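You operate a simulated robot arm through the tools that you are given. There is no shell and no other tool. Be economical: measure what you need, move in short steps, check, and stop when the job is done.

You are at the controls of a simulated robot arm. One attempt, no reset.

## Task
Put things in order on the top of the dining table. At the end: the pink ball of wool from the top of the dining table stands where the brown wax pad stood; the blue battery stands where the white freshener can (marked "FABRIC FRESHENER") stood; the white freshener can is on the blue plate; the brown wax pad is on the brown dark coaster; the brown pawn stands where the blue battery stood; whatever was shut is shut again. Leave all else as you found it, and nothing knocked over.

It is judged by the outcome, as a careful person would: the job done as asked, and still so three seconds after it is handed in. It fails if anything else is knocked over, pushed out of place, dropped, spilled or broken.

## Robot
A 6-joint arm with a two-finger parallel gripper, fixed in place. Base frame: the origin is at the foot of the arm, x ahead of it, y to its left, z up; the work surface is at about z = 0. Lengths are in mm, angles in degrees, forces in N, time in s.
With the tool pointing down near the work surface it reaches from about 180 to 460 mm from the base axis. Its first joint turns from -70.0 to 70.0 degrees. Payload 1.9 kg.
The tool frame sits at the grasp point between the pads (the TCP): z along the fingers, y along the line on which they close. The tips reach 23 mm beyond it. Largest opening 94 mm; finger width 38, thickness 10; the body of the gripper, 54 by 96 mm, starts 39 mm behind the TCP.
Orientation is that of the tool frame in the base frame, as a unit quaternion [w, x, y, z]. With the fingers straight down and closing along the base's y, the tool's x points along the base's -x, its y along +y and its z along -z.

## Interface
- The arm moves only by the tool apply_moves. Its argument "commands" is a list of rows, each a list of 7 numbers: the shift along the tool's x, y, z in units of 200 mm (1.0 is 200 mm), then the turn, a rotation vector about the tool's x, y, z in units of 60 degrees (1.0 is 60 degrees), then the finger opening in mm, from 0 to 94. In form: [[tx, ty, tz, ax, ay, az, hand], ...]. A call has 1 to 12 rows; each row is the pose to reach, as a shift and turn from the pose commanded when the call began, along the tool's axes at that moment. A call with a number of a shift or a turn outside -1 to 1 is refused whole. Rows are played at 5 a second. More than 50 mm and 8.6 degrees between two rows, or a gripper value outside its range, and nothing of the call is played. A pose out of reach is approached as far as the arm can. The call stops where the force on the tool passes 40 N (or 10 N more than at its start, if that is more) or the arm is blocked; 0.2 s more then pass. The fingers move at their own pace (about 108 mm/s each) and stop on an object; they squeeze with about 32 N. The grip force told is the motor's: it shows also when the fingers shut on nothing. Time passes only in rows, and 0.2 s behind the last, so rows that repeat a pose let the fingers close. It gives the time, the measured TCP pose, the force on the tool (base axes), the opening and the grip force at its end, in the units of the frame above (readings bear some noise), and new pictures: "show" is both (left out), scene, wrist or none.
- Cameras (640 x 400 px; columns grow to the right, rows downward): "scene" is fixed at [67.5, 324, 422.3]; the picture's right is [-0.64, -0.77, 0.00], its down [-0.45, 0.37, -0.81] and it looks along [0.62, -0.52, -0.58] (base axes); focal length 218 px, centre (320, 200). "wrist" rides on the gripper at [-39, 0, -44] in the tool frame; the picture's right is [0.00, -1.00, 0.00], its down [0.97, 0.00, -0.24] and it looks along [0.24, 0.00, 0.97] (tool axes); focal length 218 px, centre (320, 200).
- probe_pixels(camera, pixels): there is no depth. For up to 12 entries [column, row, z] of the newest picture of that camera ("zoom" is the newest enlarged one), the place [x, y] in the base frame at which the ray of that pixel passes the height z, good to about 2 mm. No time passes.
- close_up(camera, box): a new picture of the part [left, top, right, bottom] of that camera's present view, enlarged. No time passes.
- hand_in(): hands the job in; it is judged then, once.

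Keep the steps short. Do not move on a guess: measure, check each grasp and each placing, and mend mistakes. In all there are 80 turns and 120 pictures (those below and enlarged ones count). Leave the gripper open and the arm clear of the work at the hand-in unless told otherwise, and finish with a single line.

The tools are called after "Request:" as a command line: name --pt "numbers of a row" for each row, then --argument value for the rest, lists and objects as JSON in quotes. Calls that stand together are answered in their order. apply_moves: Moves the arm, as the interface text tells. Its arguments: {"type":"object","properties":{"commands":{"type":"array","items":{"type":"array","items":{"type":"number"}}},"show":{"type":"string","enum":["both","scene","wrist","none"]}},"required":["commands"]} The other tools are called the same way: probe_pixels (camera, pixels) gives the place at which the rays of pixels pass given heights; close_up (camera, box) takes an enlarged picture of a part of a camera's view; hand_in () hands the job in.

At the start:

```text
clock: 0.0
tcp_pos: [360.5, -47.6, 249.4]
tool_rot: [0.001, 0.001, 1.0, -0.001]
force: [-0.2, 0.2, 0.9]
opening: 93.9
finger_force: 0.2
```

scene: 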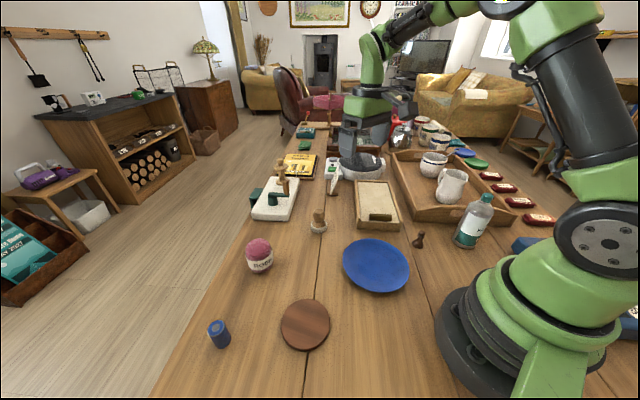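
wrist: 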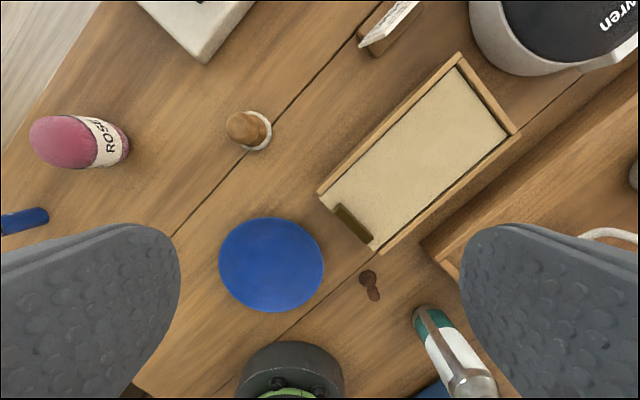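

I'll begin by enlarging the parts of the scene that matter: the middle of the table, then the far end, and the wrist view.

Request:
close_up --camera "scene" --box '[190, 200, 430, 350]'

Request:
close_up --camera "scene" --box '[240, 110, 400, 210]'

Request:
close_up --camera "scene" --box '[380, 110, 580, 250]'

```text
2.67 times, centred on (310, 275) of scene
```

zoom: 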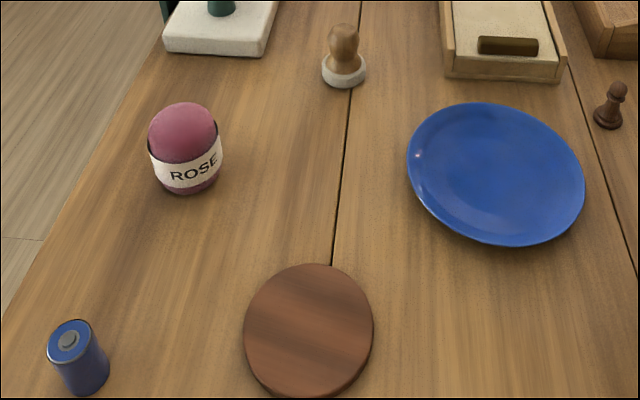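

```text
4.00 times, centred on (320, 160) of scene
```

zoom: 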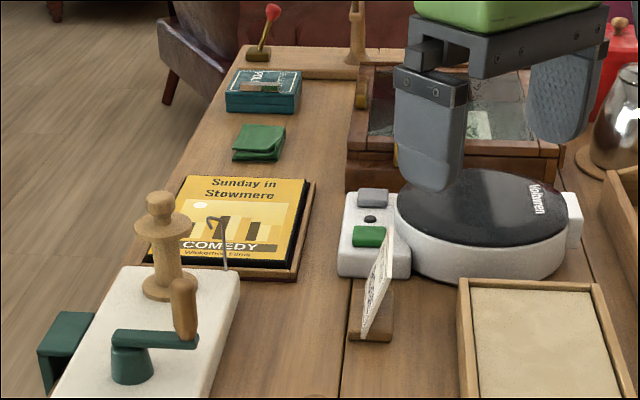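

```text
2.86 times, centred on (480, 180) of scene
```

zoom: 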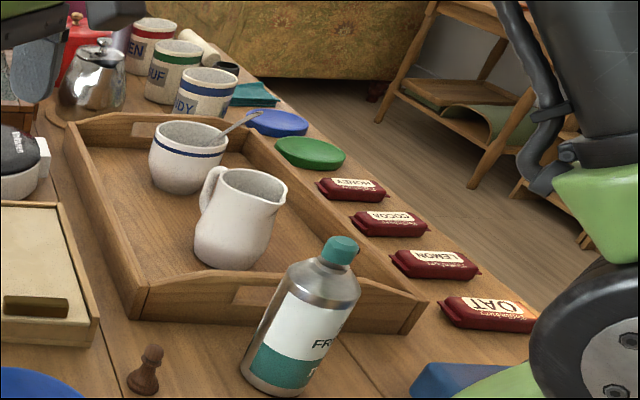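

Request:
close_up --camera "scene" --box '[440, 180, 520, 260]'

Request:
close_up --camera "scene" --box '[290, 170, 430, 250]'

Request:
close_up --camera "wrist" --box '[180, 80, 420, 320]'

```text
5.00 times, centred on (480, 220) of scene
```

zoom: 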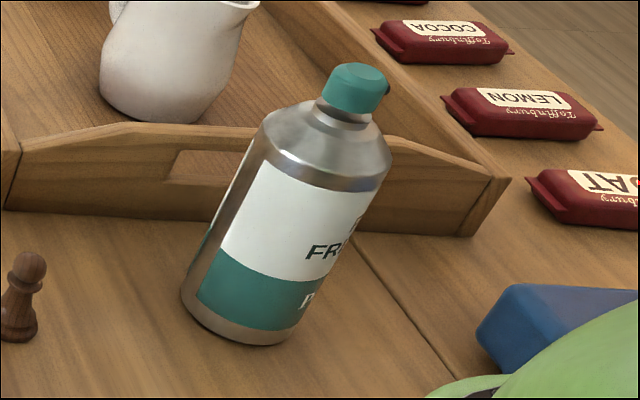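

```text
4.57 times, centred on (360, 210) of scene
```

zoom: 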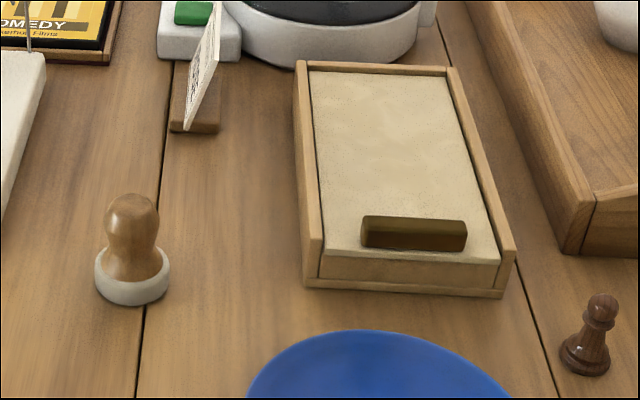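

```text
1.67 times, centred on (300, 200) of wrist
```

zoom: 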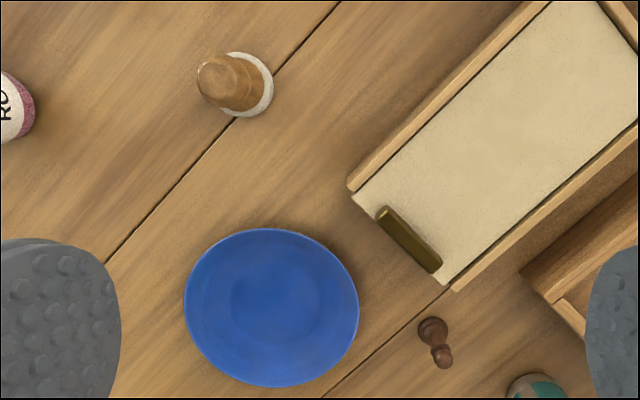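

I'll measure the key items on the table plane, using the full scene picture.

Request:
probe_pixels --camera "scene" --pixels '[[318, 230, 0], [260, 269, 0], [219, 345, 0], [305, 325, 8], [375, 265, 8], [418, 245, 0], [465, 244, 0], [378, 217, 25], [463, 153, 0], [477, 165, 0], [520, 245, 20], [335, 190, 0]]'

Request:
close_up --camera "wrist" --box '[380, 290, 520, 400]'

Request:
close_up --camera "scene" --box '[500, 220, 640, 340]'

```text
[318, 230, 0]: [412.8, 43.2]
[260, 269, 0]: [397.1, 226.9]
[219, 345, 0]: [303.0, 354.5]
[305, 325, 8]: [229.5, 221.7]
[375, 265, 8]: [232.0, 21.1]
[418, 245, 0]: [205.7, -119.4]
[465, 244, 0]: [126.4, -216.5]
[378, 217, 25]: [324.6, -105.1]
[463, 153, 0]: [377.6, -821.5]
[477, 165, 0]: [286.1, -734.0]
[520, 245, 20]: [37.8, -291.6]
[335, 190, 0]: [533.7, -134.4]
```

```text
3.64 times, centred on (450, 345) of wrist
```

zoom: 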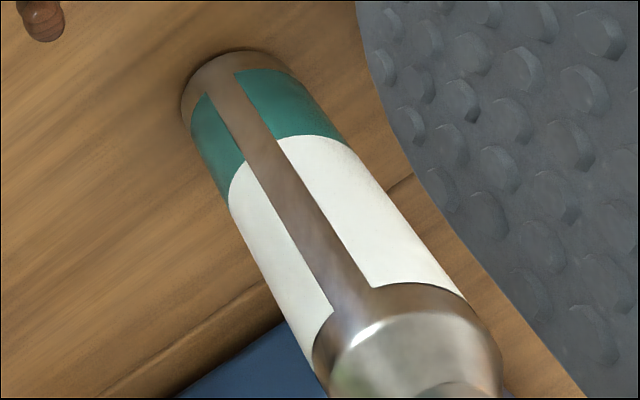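

```text
3.33 times, centred on (570, 280) of scene
```

zoom: 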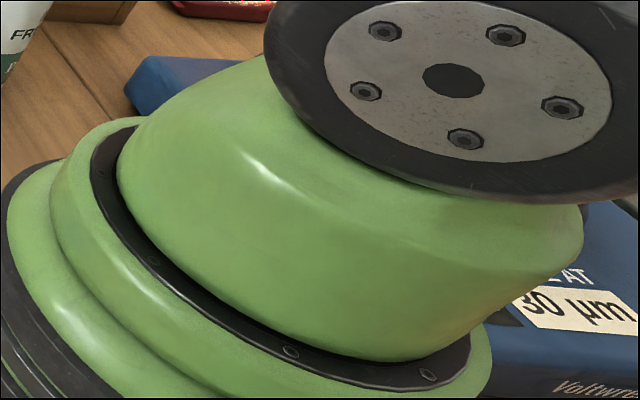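

The freshener seems to be the bottle at scene (475,220), though I've only read "FR…" so far. I'll measure its height and size, and the sizes of the other objects.

Request:
probe_pixels --camera "scene" --pixels '[[485, 195, 120], [485, 195, 135], [485, 195, 150], [485, 195, 165], [485, 195, 180], [456, 238, 0], [474, 247, 0], [466, 248, 0]]'

Request:
probe_pixels --camera "wrist" --pixels '[[431, 309, 0], [420, 315, 0], [447, 312, 0], [262, 131, 0], [370, 283, 0], [271, 264, 5], [127, 145, 0], [48, 215, 40], [480, 385, 140], [480, 385, 160]]'

Request:
close_up --camera "scene" --box '[200, 310, 240, 350]'

```text
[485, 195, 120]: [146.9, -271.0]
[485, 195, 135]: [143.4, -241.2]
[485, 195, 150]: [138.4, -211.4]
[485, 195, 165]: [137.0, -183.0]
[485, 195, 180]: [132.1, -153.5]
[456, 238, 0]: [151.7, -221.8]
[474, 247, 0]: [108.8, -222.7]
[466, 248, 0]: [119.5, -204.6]
```

```text
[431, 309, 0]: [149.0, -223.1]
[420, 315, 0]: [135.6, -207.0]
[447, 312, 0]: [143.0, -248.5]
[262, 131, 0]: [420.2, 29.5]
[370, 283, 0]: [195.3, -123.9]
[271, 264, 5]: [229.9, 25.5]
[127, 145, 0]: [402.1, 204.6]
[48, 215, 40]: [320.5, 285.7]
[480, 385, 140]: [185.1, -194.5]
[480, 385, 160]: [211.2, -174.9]
```

```text
10.00 times, centred on (220, 330) of scene
```

zoom: 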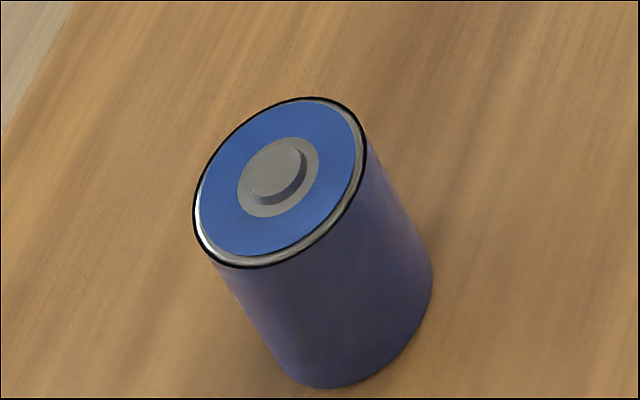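

Bottle: base around (129,-227), about 142 mm tall. I'll move the open gripper high towards it in steps to look from above.

Request:
apply_moves --pt "0.167 -0.142 0 0 0 0 94" --pt "0.333 -0.283 0 0 0 0 94" --pt "0.5 -0.425 0 0 0 0 94" --pt "0.667 -0.567 0 0 0 0 94" --pt "0.833 -0.708 0 0 0 0 94" --pt "1.0 -0.85 0 0 0 0 94"

```text
clock: 1.4
tcp_pos: [158.2, -218.5, 249.2]
tool_rot: [0.0, 0.0, 1.0, 0.0]
force: [0.4, -0.2, -0.5]
opening: 93.9
finger_force: 0.0
```

scene: 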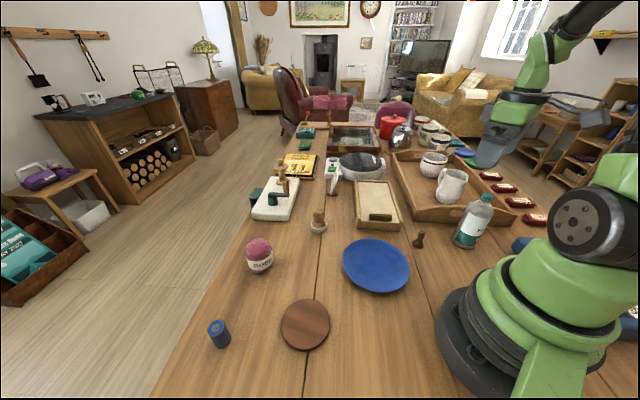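
wrist: 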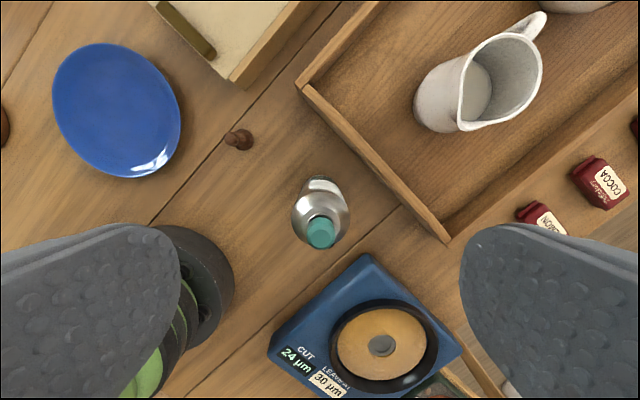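

The bottle is clear from above, with its cap at wrist (321,233). I'll measure the cap and enlarge the far half of the table, which the arm no longer hides.

Request:
probe_pixels --camera "wrist" --pixels '[[321, 233, 130], [321, 233, 142], [321, 233, 155], [291, 212, 100], [350, 212, 100], [319, 180, 0], [238, 139, 30], [120, 110, 10]]'

Request:
close_up --camera "scene" --box '[280, 110, 440, 210]'

Request:
close_up --camera "wrist" --box '[270, 160, 370, 260]'

```text
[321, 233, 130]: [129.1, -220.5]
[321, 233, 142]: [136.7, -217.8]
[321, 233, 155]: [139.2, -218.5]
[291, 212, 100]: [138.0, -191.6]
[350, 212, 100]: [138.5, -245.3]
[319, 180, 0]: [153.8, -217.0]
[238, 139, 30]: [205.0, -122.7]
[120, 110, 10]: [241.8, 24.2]
```

```text
4.00 times, centred on (360, 160) of scene
```

zoom: 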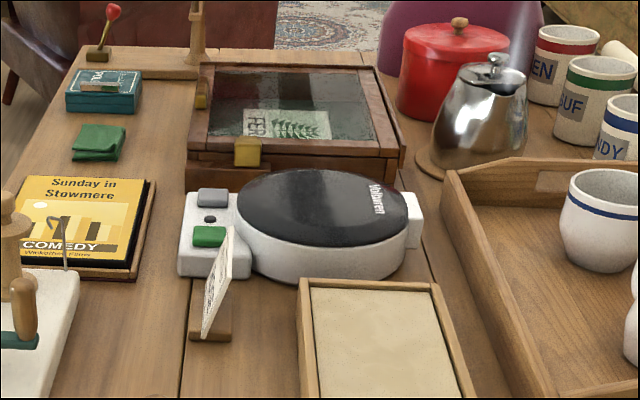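

```text
4.00 times, centred on (320, 210) of wrist
```

zoom: 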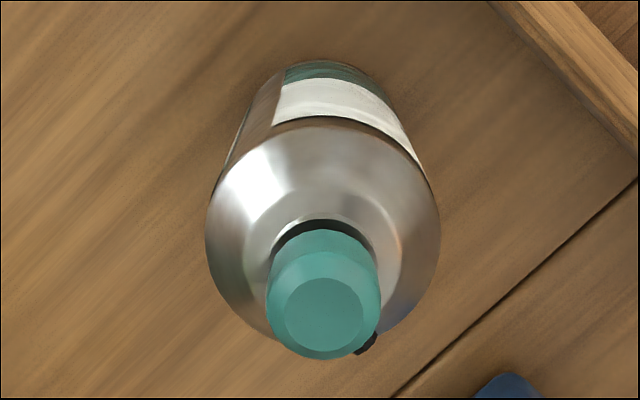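

The bottle is about 54 mm wide. I want the heights of the cap top and the shoulder, so I'll probe points along the bottle's axis in the scene view.

Request:
probe_pixels --camera "scene" --pixels '[[487, 195, 135], [487, 195, 145], [487, 195, 155], [481, 213, 80], [481, 213, 90], [481, 213, 100], [484, 203, 110], [484, 203, 120], [464, 243, 0]]'

Request:
close_up --camera "scene" --box '[450, 185, 510, 255]'

```text
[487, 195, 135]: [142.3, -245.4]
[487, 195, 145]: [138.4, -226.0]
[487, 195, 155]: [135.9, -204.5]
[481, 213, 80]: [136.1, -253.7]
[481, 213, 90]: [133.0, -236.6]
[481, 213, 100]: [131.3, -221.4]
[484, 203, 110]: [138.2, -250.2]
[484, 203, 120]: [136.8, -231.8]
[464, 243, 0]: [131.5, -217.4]
```

```text
5.71 times, centred on (480, 220) of scene
```

zoom: 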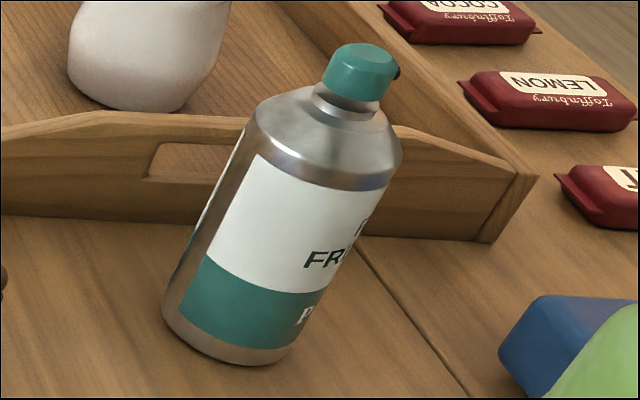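

The label's second line starts "FRE…", below a shorter line, which fits "FABRIC / FRESHENER". The cap top is at about 147 and the shoulder at about 100. I'll centre over (133,-219) and come down to z = 130 to check.

Request:
apply_moves --pt "0.126 0 0 0 0 0 94" --pt "0.126 0 0.2 0 0 0 94" --pt "0.126 0 0.4 0 0 0 94" --pt "0.126 0 0.6 0 0 0 94"

```text
clock: 2.4
tcp_pos: [132.8, -216.9, 126.3]
tool_rot: [0.001, 0.001, 1.0, -0.001]
force: [0.4, -0.2, 0.4]
opening: 94.1
finger_force: 0.1
```

scene: 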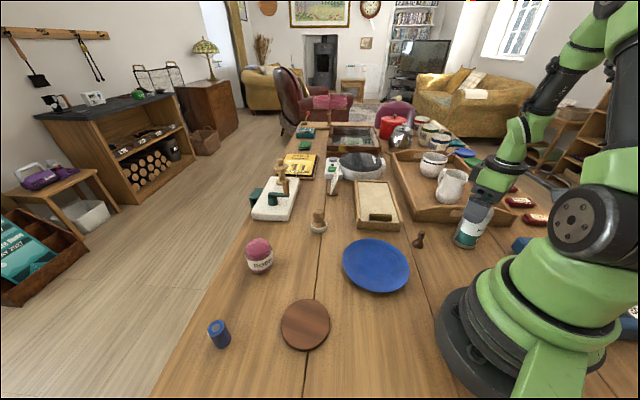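
wrist: 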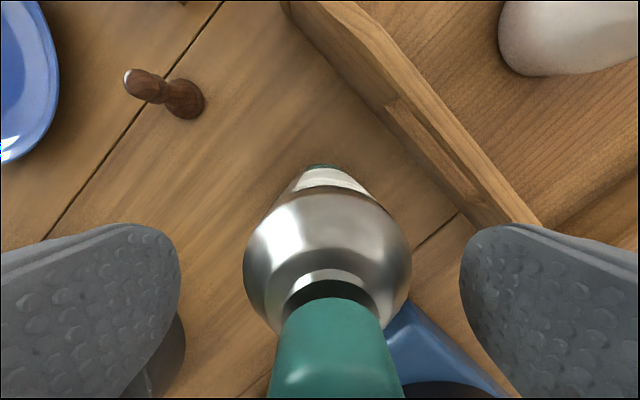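

The shoulder is centred on column 327, so I'm about 2 mm off in y. I'll correct that, go down to z≈111 and close.

Request:
apply_moves --pt "0 -0.012 0.035 0 0 0 94" --pt "0 -0.012 0.074 0 0 0 94" --pt "0 -0.012 0.074 0 0 0 65" --pt "0 -0.012 0.074 0 0 0 40" --pt "0 -0.012 0.074 0 0 0 40" --pt "0 -0.012 0.074 0 0 0 40"

```text
clock: 3.8
tcp_pos: [134.1, -219.4, 114.6]
tool_rot: [0.001, 0.001, 1.0, -0.001]
force: [0.3, -0.4, 1.0]
opening: 51.3
finger_force: 32.1
```

scene: 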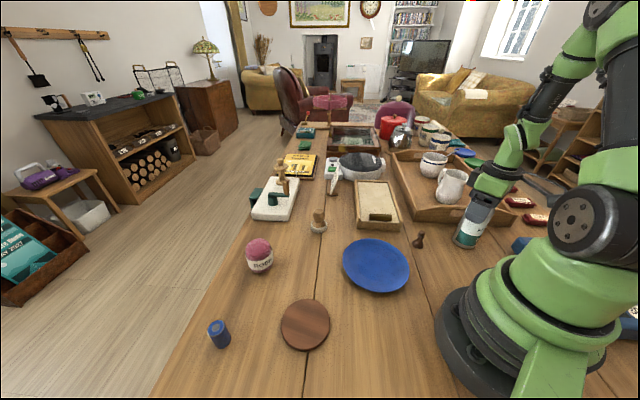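
wrist: 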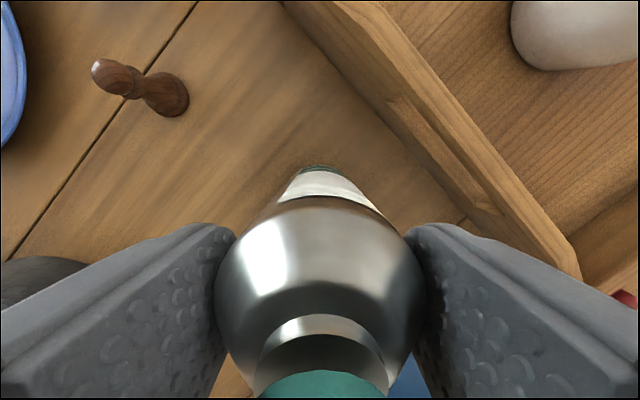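

The grip is holding at 51.3 mm with 32 N. I'll lift straight up a little and check.

Request:
apply_moves --pt "0 0 -0.05 0 0 0 40" --pt "0 0 -0.15 0 0 0 40" --pt "0 0 -0.3 0 0 0 40"

```text
clock: 4.6
tcp_pos: [134.4, -218.4, 175.3]
tool_rot: [0.002, 0.001, 1.0, -0.001]
force: [-0.7, -1.1, -2.2]
opening: 51.2
finger_force: 31.9
```

scene: 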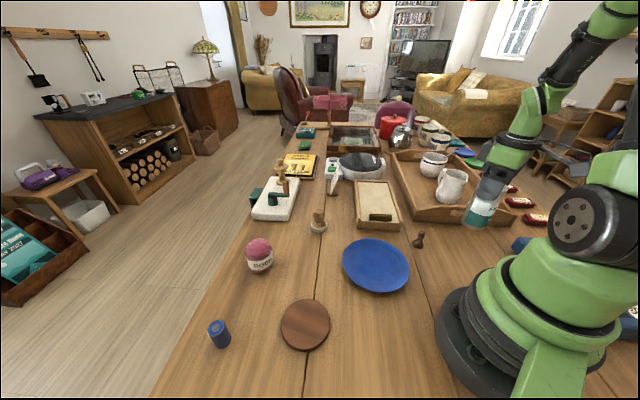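
wrist: 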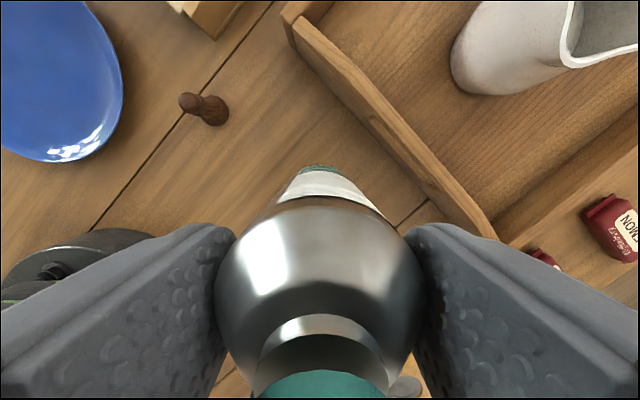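

The can is held and clear of the table. I'll carry it at height towards the plate, centred near (232,23).

Request:
apply_moves --pt "0 0 -0.08 0 0 0 40" --pt "-0.1 0.17 -0.1 0 0 0 40" --pt "-0.18 0.35 -0.1 0 0 0 40" --pt "-0.26 0.53 -0.1 0 0 0 40" --pt "-0.34 0.71 -0.1 0 0 0 40" --pt "-0.4 0.86 -0.1 0 0 0 40" --pt "-0.45 1.0 -0.1 0 0 0 40"

```text
clock: 6.2
tcp_pos: [223.4, -19.9, 196.1]
tool_rot: [0.0, 0.0, 1.0, -0.001]
force: [-0.4, 0.2, -2.1]
opening: 51.2
finger_force: 32.2
```

scene: 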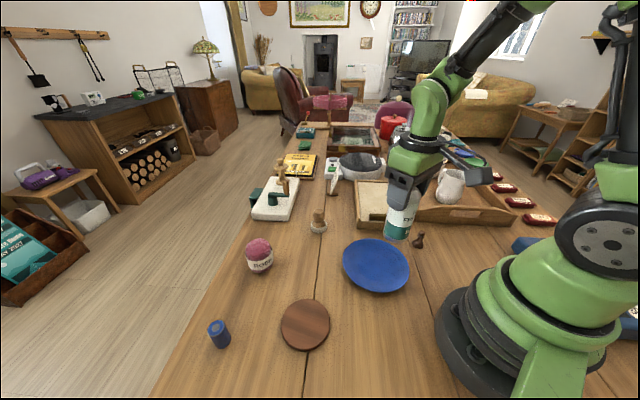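
wrist: 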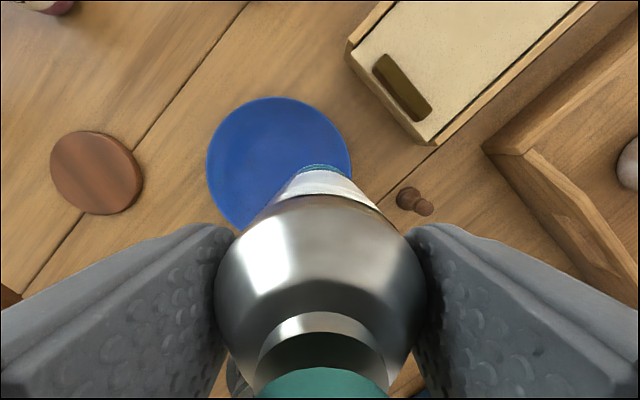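

The label now partly faces the scene camera. I'll enlarge it, and measure the plate, coaster and pawn in the wrist view.

Request:
close_up --camera "scene" --box '[375, 180, 435, 245]'

Request:
probe_pixels --camera "wrist" --pixels '[[206, 162, 10], [351, 160, 10], [276, 97, 10], [232, 222, 10], [50, 172, 8], [144, 180, 8], [95, 130, 8], [102, 215, 8], [405, 197, 0]]'

Request:
probe_pixels --camera "scene" --pixels '[[342, 259, 10], [410, 272, 10], [370, 239, 10], [376, 293, 10], [281, 323, 8], [330, 324, 8], [306, 299, 8], [305, 349, 6]]'

```text
6.15 times, centred on (405, 212) of scene
```

zoom: 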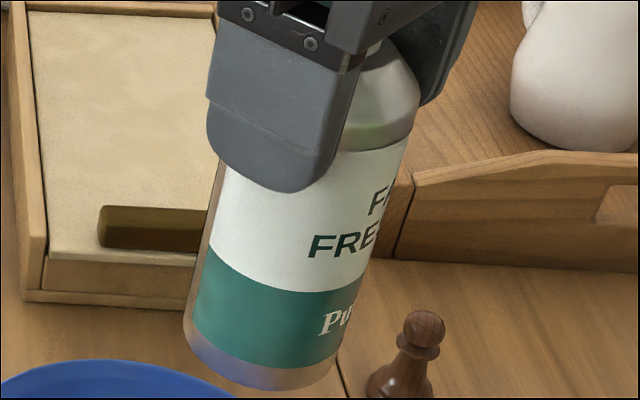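

```text
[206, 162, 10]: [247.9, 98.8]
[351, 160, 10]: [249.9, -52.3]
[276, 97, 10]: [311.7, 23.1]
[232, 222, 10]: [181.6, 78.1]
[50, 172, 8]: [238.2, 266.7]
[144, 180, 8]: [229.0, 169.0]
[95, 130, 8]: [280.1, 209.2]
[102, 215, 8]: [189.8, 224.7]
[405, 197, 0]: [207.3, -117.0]
```

```text
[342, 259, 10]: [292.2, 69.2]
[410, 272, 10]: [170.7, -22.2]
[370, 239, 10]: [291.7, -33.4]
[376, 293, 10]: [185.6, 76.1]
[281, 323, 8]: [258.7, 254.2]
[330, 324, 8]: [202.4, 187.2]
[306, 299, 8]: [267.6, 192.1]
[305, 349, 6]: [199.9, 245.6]
```

It reads "FA… / FRE…", so this is the right can. The plate centre is (236,23), about 150 mm across. I'll move above it and lower until the can's base is about 15 mm up.

Request:
apply_moves --pt "-0.03 0.11 0 0 0 0 40" --pt "-0.063 0.215 0 0 0 0 40" --pt "-0.063 0.215 0.12 0 0 0 40" --pt "-0.063 0.215 0.24 0 0 0 40" --pt "-0.063 0.215 0.33 0 0 0 40" --pt "-0.063 0.215 0.33 0 0 0 40"

```text
clock: 7.6
tcp_pos: [237.6, 22.9, 129.0]
tool_rot: [0.001, 0.001, 1.0, -0.001]
force: [0.1, -0.1, -2.5]
opening: 51.3
finger_force: 32.2
```

scene: 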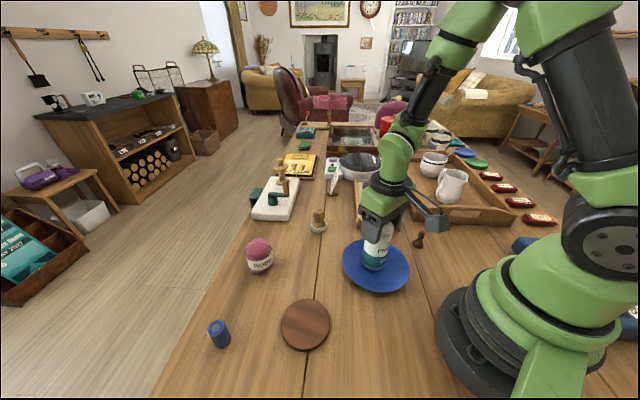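
wrist: 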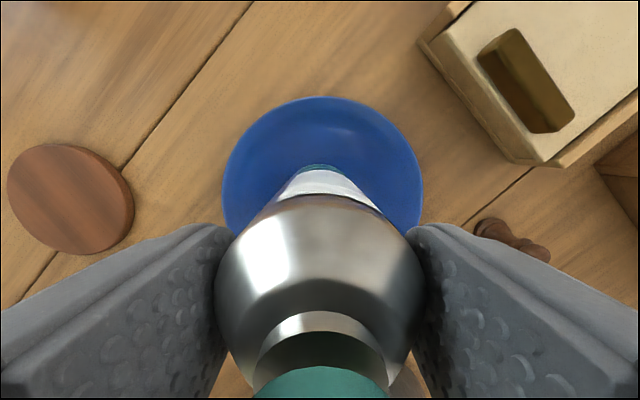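

The can is centred over the plate, with its base about 14 mm up. I'll lower in small steps and watch the force.

Request:
apply_moves --pt "0 0 0.01 0 0 0 40" --pt "0 0 0.02 0 0 0 40" --pt "0 0 0.03 0 0 0 40" --pt "0 0 0.03 0 0 0 40" --show "none"

Request:
apply_moves --pt "0 0 0.01 0 0 0 40" --pt "0 0 0.01 0 0 0 40" --show "none"

```text
clock: 8.6
tcp_pos: [236.6, 23.3, 123.3]
tool_rot: [0.001, 0.001, 1.0, -0.001]
force: [-0.1, 0.1, -0.7]
opening: 51.0
finger_force: 31.7
```

```text
clock: 9.2
tcp_pos: [238.2, 23.6, 120.9]
tool_rot: [0.0, 0.001, 1.0, -0.001]
force: [-0.2, 0.0, -2.4]
opening: 51.4
finger_force: 32.2
```

Request:
apply_moves --pt "0 0 0.005 0 0 0 40" --pt "0 0 0.01 0 0 0 40" --show "none"

Request:
apply_moves --pt "0 0 0.005 0 0 0 40" --pt "0 0 0.005 0 0 0 40" --show "scene"

```text
clock: 9.8
tcp_pos: [238.7, 23.3, 119.2]
tool_rot: [0.001, 0.002, 1.0, -0.001]
force: [-3.0, -0.3, 19.9]
opening: 51.2
finger_force: 31.6
```

```text
clock: 10.4
tcp_pos: [239.2, 22.4, 118.7]
tool_rot: [0.003, -0.001, 1.0, -0.001]
force: [1.9, 2.1, 19.6]
opening: 50.7
finger_force: 32.4
```

scene: 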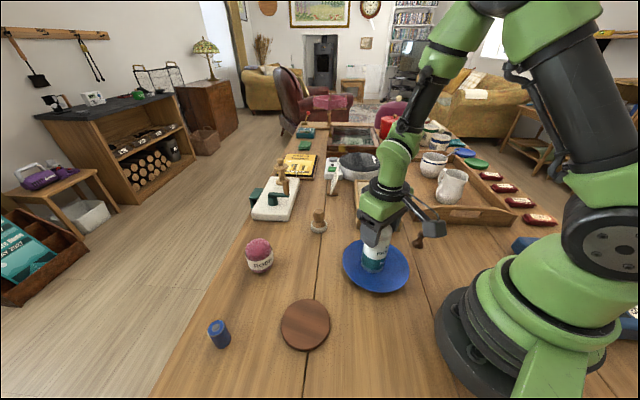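

There's contact at about 20 N, so the can stands on the plate. I'll ease up 1 mm, open slowly and rise straight up.

Request:
apply_moves --pt "0 0 -0.005 0 0 0 40" --pt "0 0 -0.005 0 0 0 56" --pt "0 0 -0.005 0 0 0 75" --pt "0 0 -0.005 0 0 0 94" --pt "0 0 -0.005 0 0 0 94" --pt "0 0 -0.15 0 0 0 94" --pt "0 0 -0.35 0 0 0 94" --pt "0 0 -0.55 0 0 0 94"

```text
clock: 12.2
tcp_pos: [237.9, 22.0, 228.7]
tool_rot: [0.002, 0.0, 1.0, -0.001]
force: [-0.1, -0.4, -0.3]
opening: 93.9
finger_force: 0.2
```

scene: 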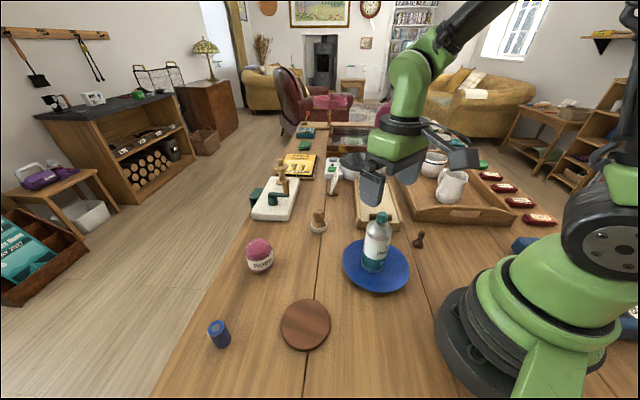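
wrist: 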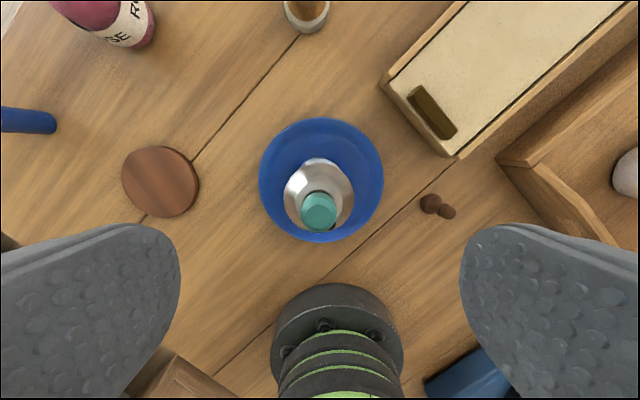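

The can stands upright, centred on the plate. Next I'll move over the knobbed pad near (415,36) for a closer look.

Request:
apply_moves --pt "-0.2 0.02 0 0 0 0 94" --pt "-0.4 0.04 0 0 0 0 94" --pt "-0.6 0.06 0 0 0 0 94" --pt "-0.8 0.07 0 0 0 0 94" --pt "-0.8 0.07 0.2 0 0 0 94"

```text
clock: 13.4
tcp_pos: [399.3, 37.2, 187.4]
tool_rot: [0.0, 0.002, 1.0, -0.001]
force: [-0.4, -0.5, 0.1]
opening: 94.0
finger_force: 0.2
```

scene: 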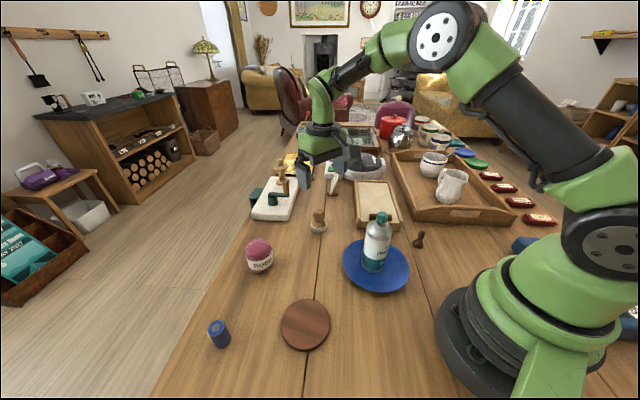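
wrist: 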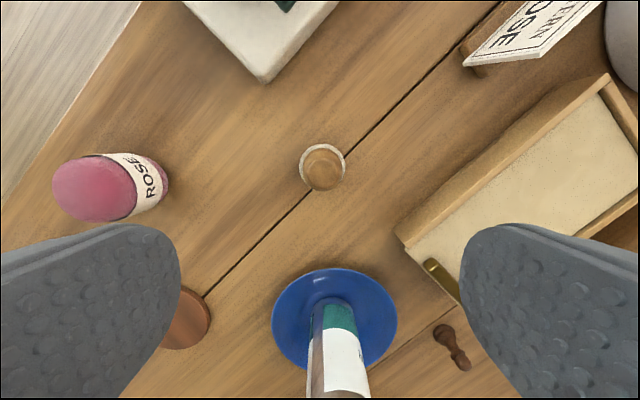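

Request:
close_up --camera "wrist" --box '[280, 125, 360, 205]'

Request:
probe_pixels --camera "wrist" --pixels '[[298, 163, 5], [345, 163, 5], [322, 142, 5], [322, 167, 45], [322, 167, 55], [165, 187, 0], [95, 190, 50], [302, 170, 40], [343, 170, 40]]'

Request:
probe_pixels --camera "scene" --pixels '[[318, 229, 5], [319, 209, 45], [319, 209, 55], [319, 211, 40], [260, 272, 0], [258, 239, 60], [258, 239, 70]]'

Request:
close_up --camera "scene" --box '[295, 200, 345, 240]'

```text
5.00 times, centred on (320, 165) of wrist
```

zoom: 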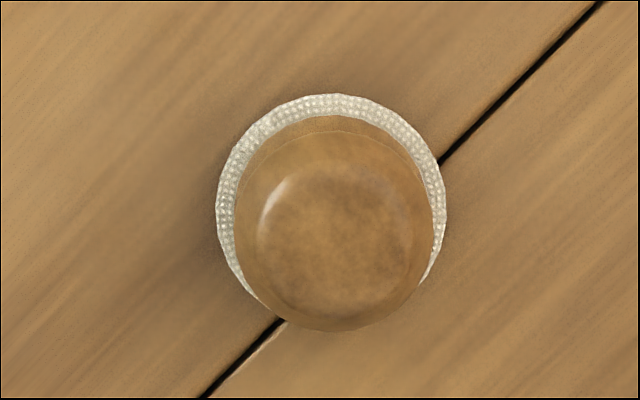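

```text
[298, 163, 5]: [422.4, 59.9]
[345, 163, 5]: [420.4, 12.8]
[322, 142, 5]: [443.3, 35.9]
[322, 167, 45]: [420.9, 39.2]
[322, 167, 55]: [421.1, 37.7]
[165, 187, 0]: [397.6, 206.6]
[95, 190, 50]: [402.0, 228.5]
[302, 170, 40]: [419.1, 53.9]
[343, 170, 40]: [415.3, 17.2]
```

```text
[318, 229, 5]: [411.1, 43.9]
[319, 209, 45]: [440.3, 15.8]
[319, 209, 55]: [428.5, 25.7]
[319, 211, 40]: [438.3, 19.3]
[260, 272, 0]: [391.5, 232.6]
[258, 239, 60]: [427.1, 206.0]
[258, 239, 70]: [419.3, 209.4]
```

```text
10.00 times, centred on (320, 220) of scene
```

zoom: 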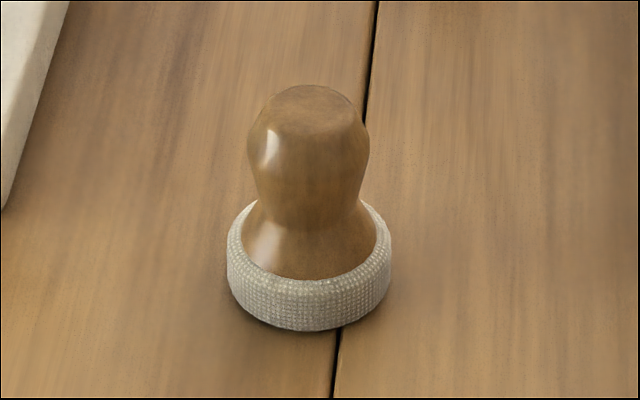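

It's a wooden knob on a woven polishing pad: the wax pad. Its centre is (420,36), the base is 47 mm wide, the knob is about 33 mm wide and it's about 60 mm tall. I'll line up over it and descend to about z=85 to check.

Request:
apply_moves --pt "-0.103 -0.006 0 0 0 0 94" --pt "-0.103 -0.006 0.2 0 0 0 94" --pt "-0.103 -0.006 0.4 0 0 0 94" --pt "-0.103 -0.006 0.5 0 0 0 94"

```text
clock: 14.4
tcp_pos: [418.5, 34.7, 87.5]
tool_rot: [0.001, 0.001, 1.0, -0.001]
force: [1.0, -0.1, -0.3]
opening: 94.0
finger_force: 0.1
```

scene: 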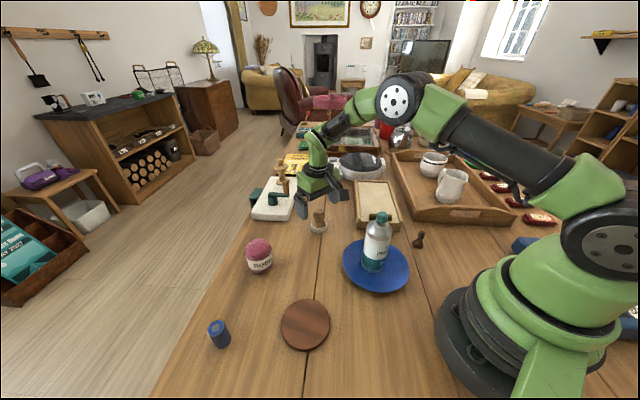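
wrist: 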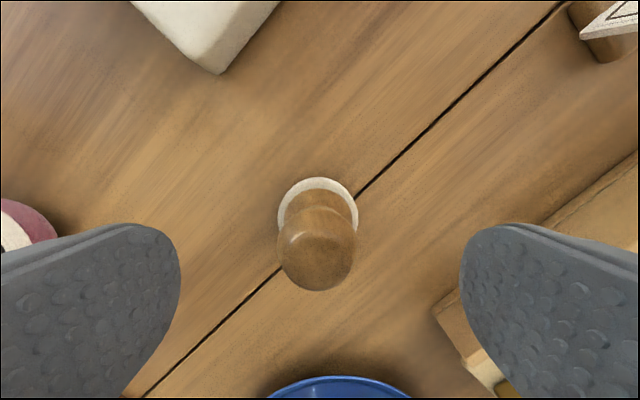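

Request:
probe_pixels --camera "wrist" --pixels '[[316, 247, 45], [316, 247, 55], [318, 178, 10], [278, 215, 8], [358, 215, 8], [56, 230, 20]]'

Request:
apply_moves --pt "0 0 0.1 0 0 0 94" --pt "0 0 0.2 0 0 0 94" --pt "0 0 0.2 0 0 0 60" --pt "0 0 0.2 0 0 0 25" --pt "0 0 0.2 0 0 0 20" --pt "0 0 0.2 0 0 0 20"

```text
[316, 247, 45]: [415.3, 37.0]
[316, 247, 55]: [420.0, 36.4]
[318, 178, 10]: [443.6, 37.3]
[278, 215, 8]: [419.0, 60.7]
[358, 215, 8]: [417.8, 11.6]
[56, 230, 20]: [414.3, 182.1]
```

```text
clock: 15.8
tcp_pos: [418.8, 34.9, 46.9]
tool_rot: [0.002, 0.001, 1.0, -0.001]
force: [0.1, 0.7, -0.1]
opening: 32.0
finger_force: 32.4
```

scene: 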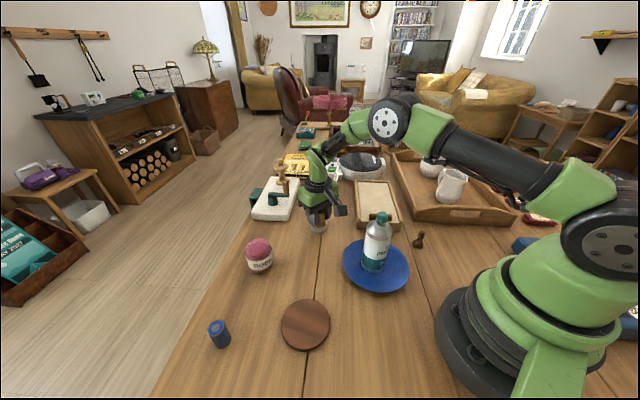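
wrist: 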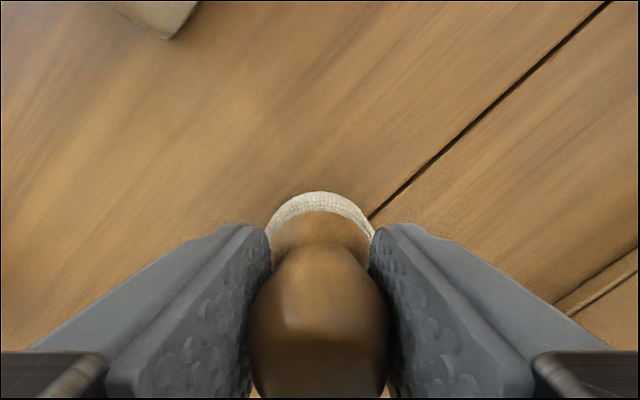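

The knob is gripped (32 mm). I'll lift and carry it over to the coaster at (233,219).

Request:
apply_moves --pt "0 0 -0.1 0 0 0 20" --pt "0 0 -0.25 0 0 0 20" --pt "0 0 -0.4 0 0 0 20" --pt "0.155 0.153 -0.4 0 0 0 20" --pt "0.31 0.307 -0.4 0 0 0 20" --pt "0.465 0.46 -0.4 0 0 0 20" --pt "0.62 0.613 -0.4 0 0 0 20" --pt "0.775 0.767 -0.4 0 0 0 20" --pt "0.93 0.92 -0.4 0 0 0 20" --pt "0.93 0.92 -0.4 0 0 0 20"

```text
clock: 18.0
tcp_pos: [235.6, 222.0, 128.6]
tool_rot: [0.002, 0.001, 1.0, -0.002]
force: [-0.1, -0.4, -1.1]
opening: 20.1
finger_force: 0.1
```

scene: 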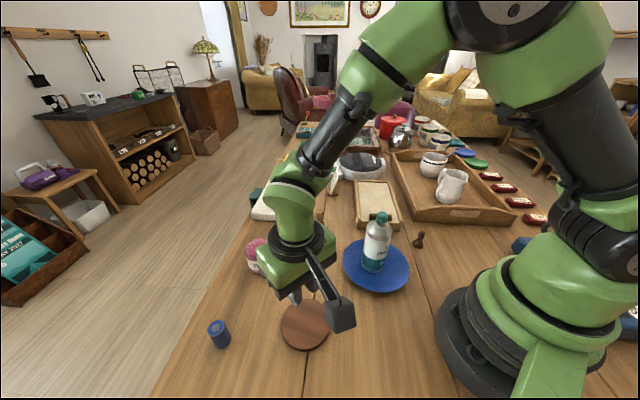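
wrist: 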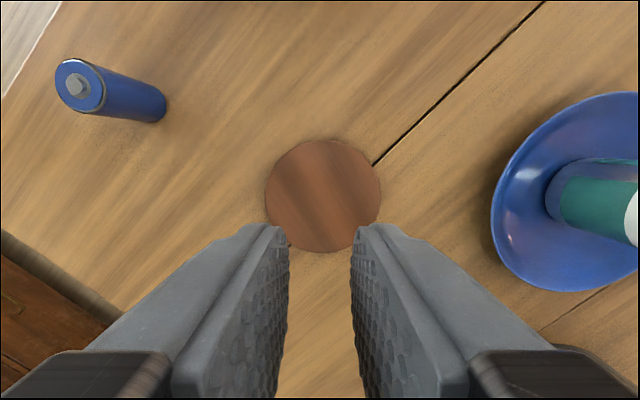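

The gripper is empty: the pad slipped out. I'll raise the hand and move clear to see where it is.

Request:
apply_moves --pt "0 0 -0.2 0 0 0 60" --pt "-0.2 -0.1 -0.4 0 0 0 94" --pt "-0.4 -0.2 -0.5 0 0 0 94" --pt "-0.55 -0.35 -0.5 0 0 0 94"

```text
refused: row 2 steps farther than a row can; nothing moved
```

Request:
apply_moves --pt "0 0 -0.2 0 0 0 60" --pt "0 0 -0.4 0 0 0 94" --pt "-0.2 -0.1 -0.5 0 0 0 94" --pt "-0.4 -0.2 -0.5 0 0 0 94" --pt "-0.55 -0.35 -0.5 0 0 0 94"

```text
clock: 19.2
tcp_pos: [342.3, 149.7, 227.6]
tool_rot: [0.0, 0.0, 1.0, 0.0]
force: [-0.2, 0.6, -0.6]
opening: 94.0
finger_force: 0.1
```

scene: 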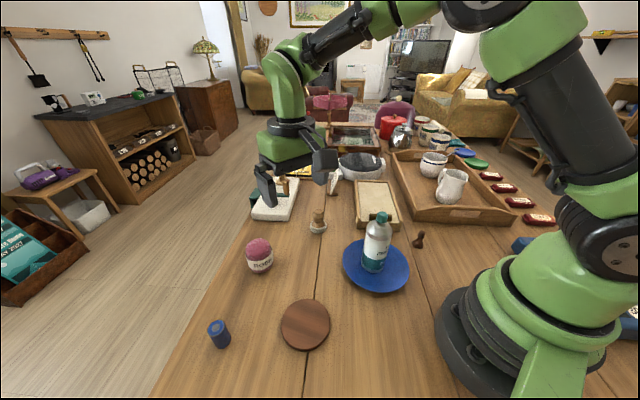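
wrist: 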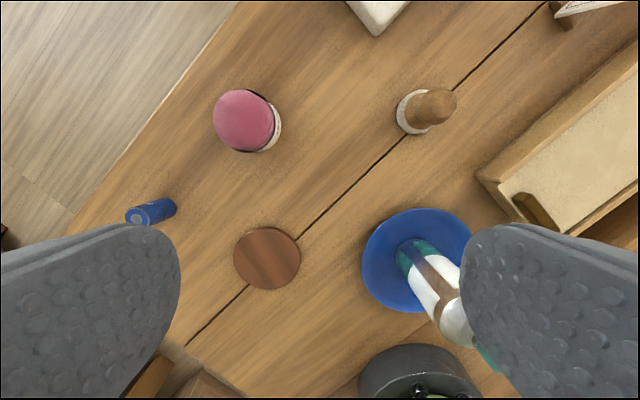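

The pad is still upright at its old place; it slipped out right at the lift. I'll measure it exactly, then grip it lower, round the woven base (vertical wall, 47 mm wide).

Request:
probe_pixels --camera "wrist" --pixels '[[397, 110, 5], [414, 88, 5], [414, 112, 10], [437, 105, 60], [267, 257, 8]]'

Request:
close_up --camera "scene" --box '[295, 200, 345, 240]'

Request:
close_up --camera "wrist" --box '[380, 70, 480, 150]'

```text
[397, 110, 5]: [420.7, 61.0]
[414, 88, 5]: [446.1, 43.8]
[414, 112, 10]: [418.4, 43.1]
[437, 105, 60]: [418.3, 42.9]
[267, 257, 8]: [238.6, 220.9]
```

```text
10.00 times, centred on (320, 220) of scene
```

zoom: 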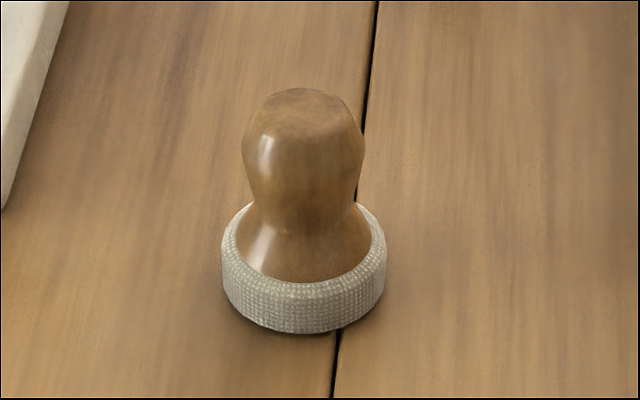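

```text
5.00 times, centred on (430, 110) of wrist
```

zoom: 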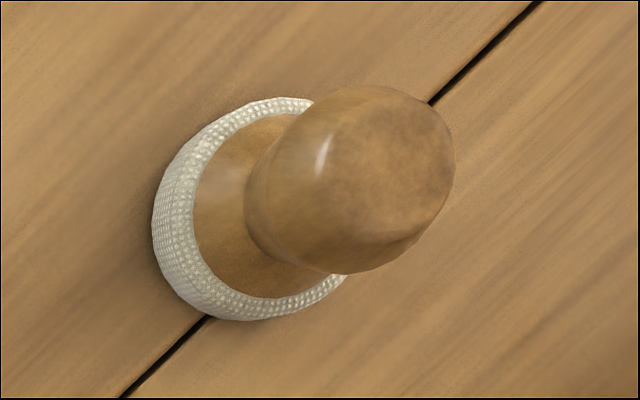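

The pad shifted by barely a millimetre. I'll go back above it and descend with open fingers to z≈85.

Request:
apply_moves --pt "-0.13 -0.189 0 0 0 0 94" --pt "-0.26 -0.378 0 0 0 0 94" --pt "-0.387 -0.567 0 0 0 0 94" --pt "-0.387 -0.567 0.23 0 0 0 94" --pt "-0.387 -0.567 0.46 0 0 0 94" --pt "-0.387 -0.567 0.69 0 0 0 94" --pt "-0.387 -0.567 0.72 0 0 0 94" --show "wrist"

```text
clock: 20.8
tcp_pos: [419.3, 35.6, 84.9]
tool_rot: [0.001, 0.0, 1.0, -0.001]
force: [-0.3, 0.4, 0.4]
opening: 93.9
finger_force: 0.1
```

wrist: 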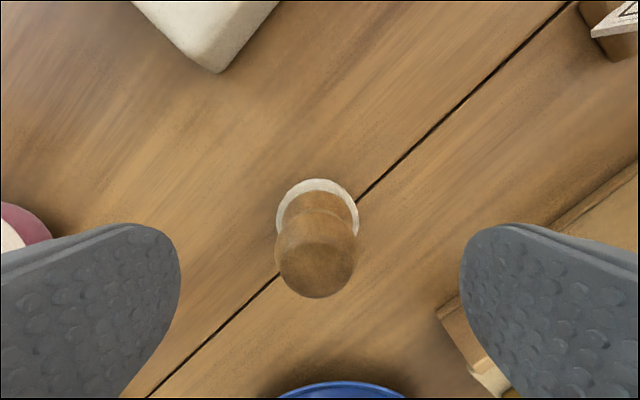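

Aligned. I'll lower to z≈30 (tips about 7 mm up) and close on the woven base.

Request:
apply_moves --pt "0 0.005 0.14 0 0 0 94" --pt "0 0.005 0.275 0 0 0 94" --pt "0 0.005 0.275 0 0 0 65" --pt "0 0.005 0.275 0 0 0 40" --pt "0 0.005 0.275 0 0 0 35" --pt "0 0.005 0.275 0 0 0 35" --show "wrist"

Request:
apply_moves --pt "0 0 -0.05 0 0 0 35" --pt "0 0 -0.15 0 0 0 35"

```text
clock: 22.2
tcp_pos: [418.8, 37.1, 30.8]
tool_rot: [0.001, 0.001, 1.0, 0.0]
force: [-0.4, 0.1, -0.3]
opening: 43.6
finger_force: 31.8
```

wrist: 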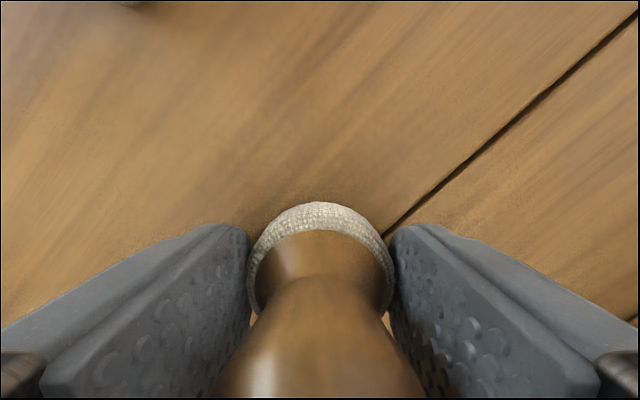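

```text
clock: 22.8
tcp_pos: [419.9, 37.0, 59.7]
tool_rot: [0.001, 0.001, 1.0, -0.001]
force: [0.4, -0.6, -1.1]
opening: 43.5
finger_force: 31.5
```

scene: 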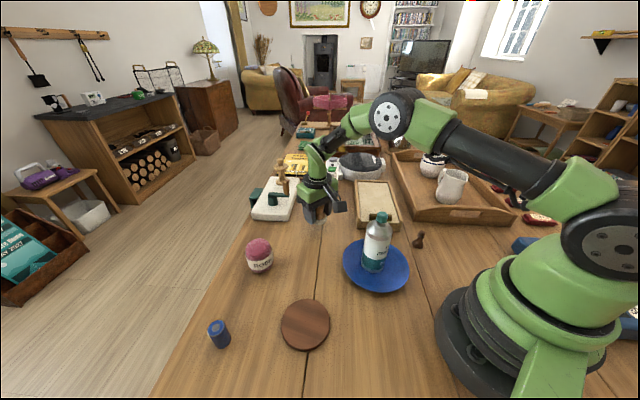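
wrist: 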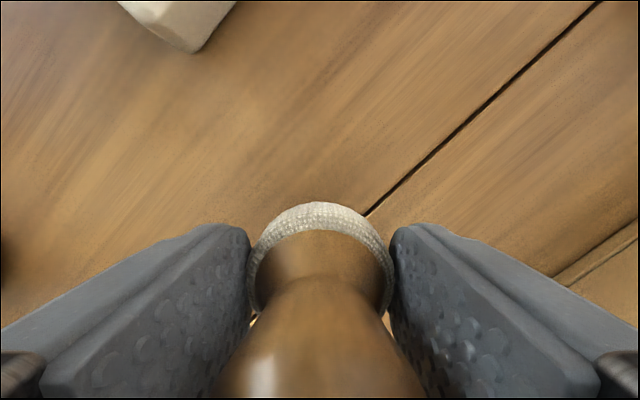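

It's held firmly at 43.5 mm and rises with the hand. I'll carry it to above the coaster at (235,220).

Request:
apply_moves --pt "0 0 -0.15 0 0 0 35" --pt "0.1 0.1 -0.25 0 0 0 35" --pt "0.26 0.255 -0.25 0 0 0 35" --pt "0.42 0.41 -0.25 0 0 0 35" --pt "0.58 0.565 -0.25 0 0 0 35" --pt "0.74 0.72 -0.25 0 0 0 35" --pt "0.85 0.83 -0.25 0 0 0 35" --pt "0.925 0.915 -0.25 0 0 0 35" --pt "0.925 0.915 -0.25 0 0 0 35"

```text
clock: 24.8
tcp_pos: [233.5, 220.6, 108.4]
tool_rot: [0.001, 0.001, 1.0, 0.0]
force: [0.4, 0.1, -0.7]
opening: 43.2
finger_force: 31.9
```

scene: 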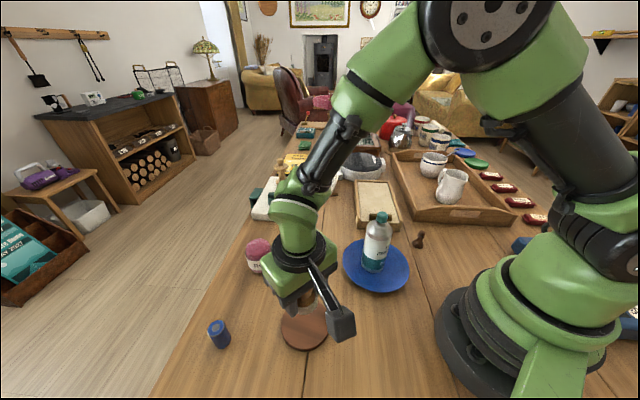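
wrist: 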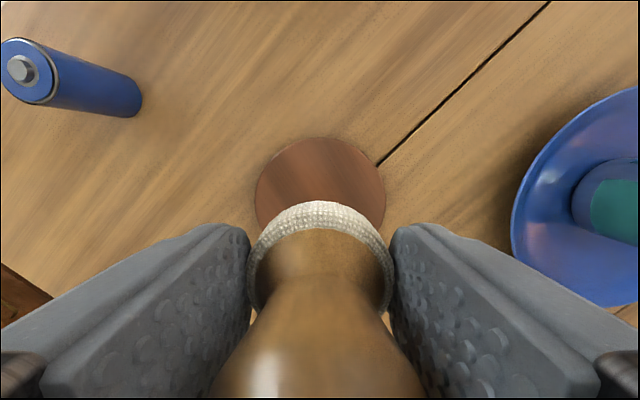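

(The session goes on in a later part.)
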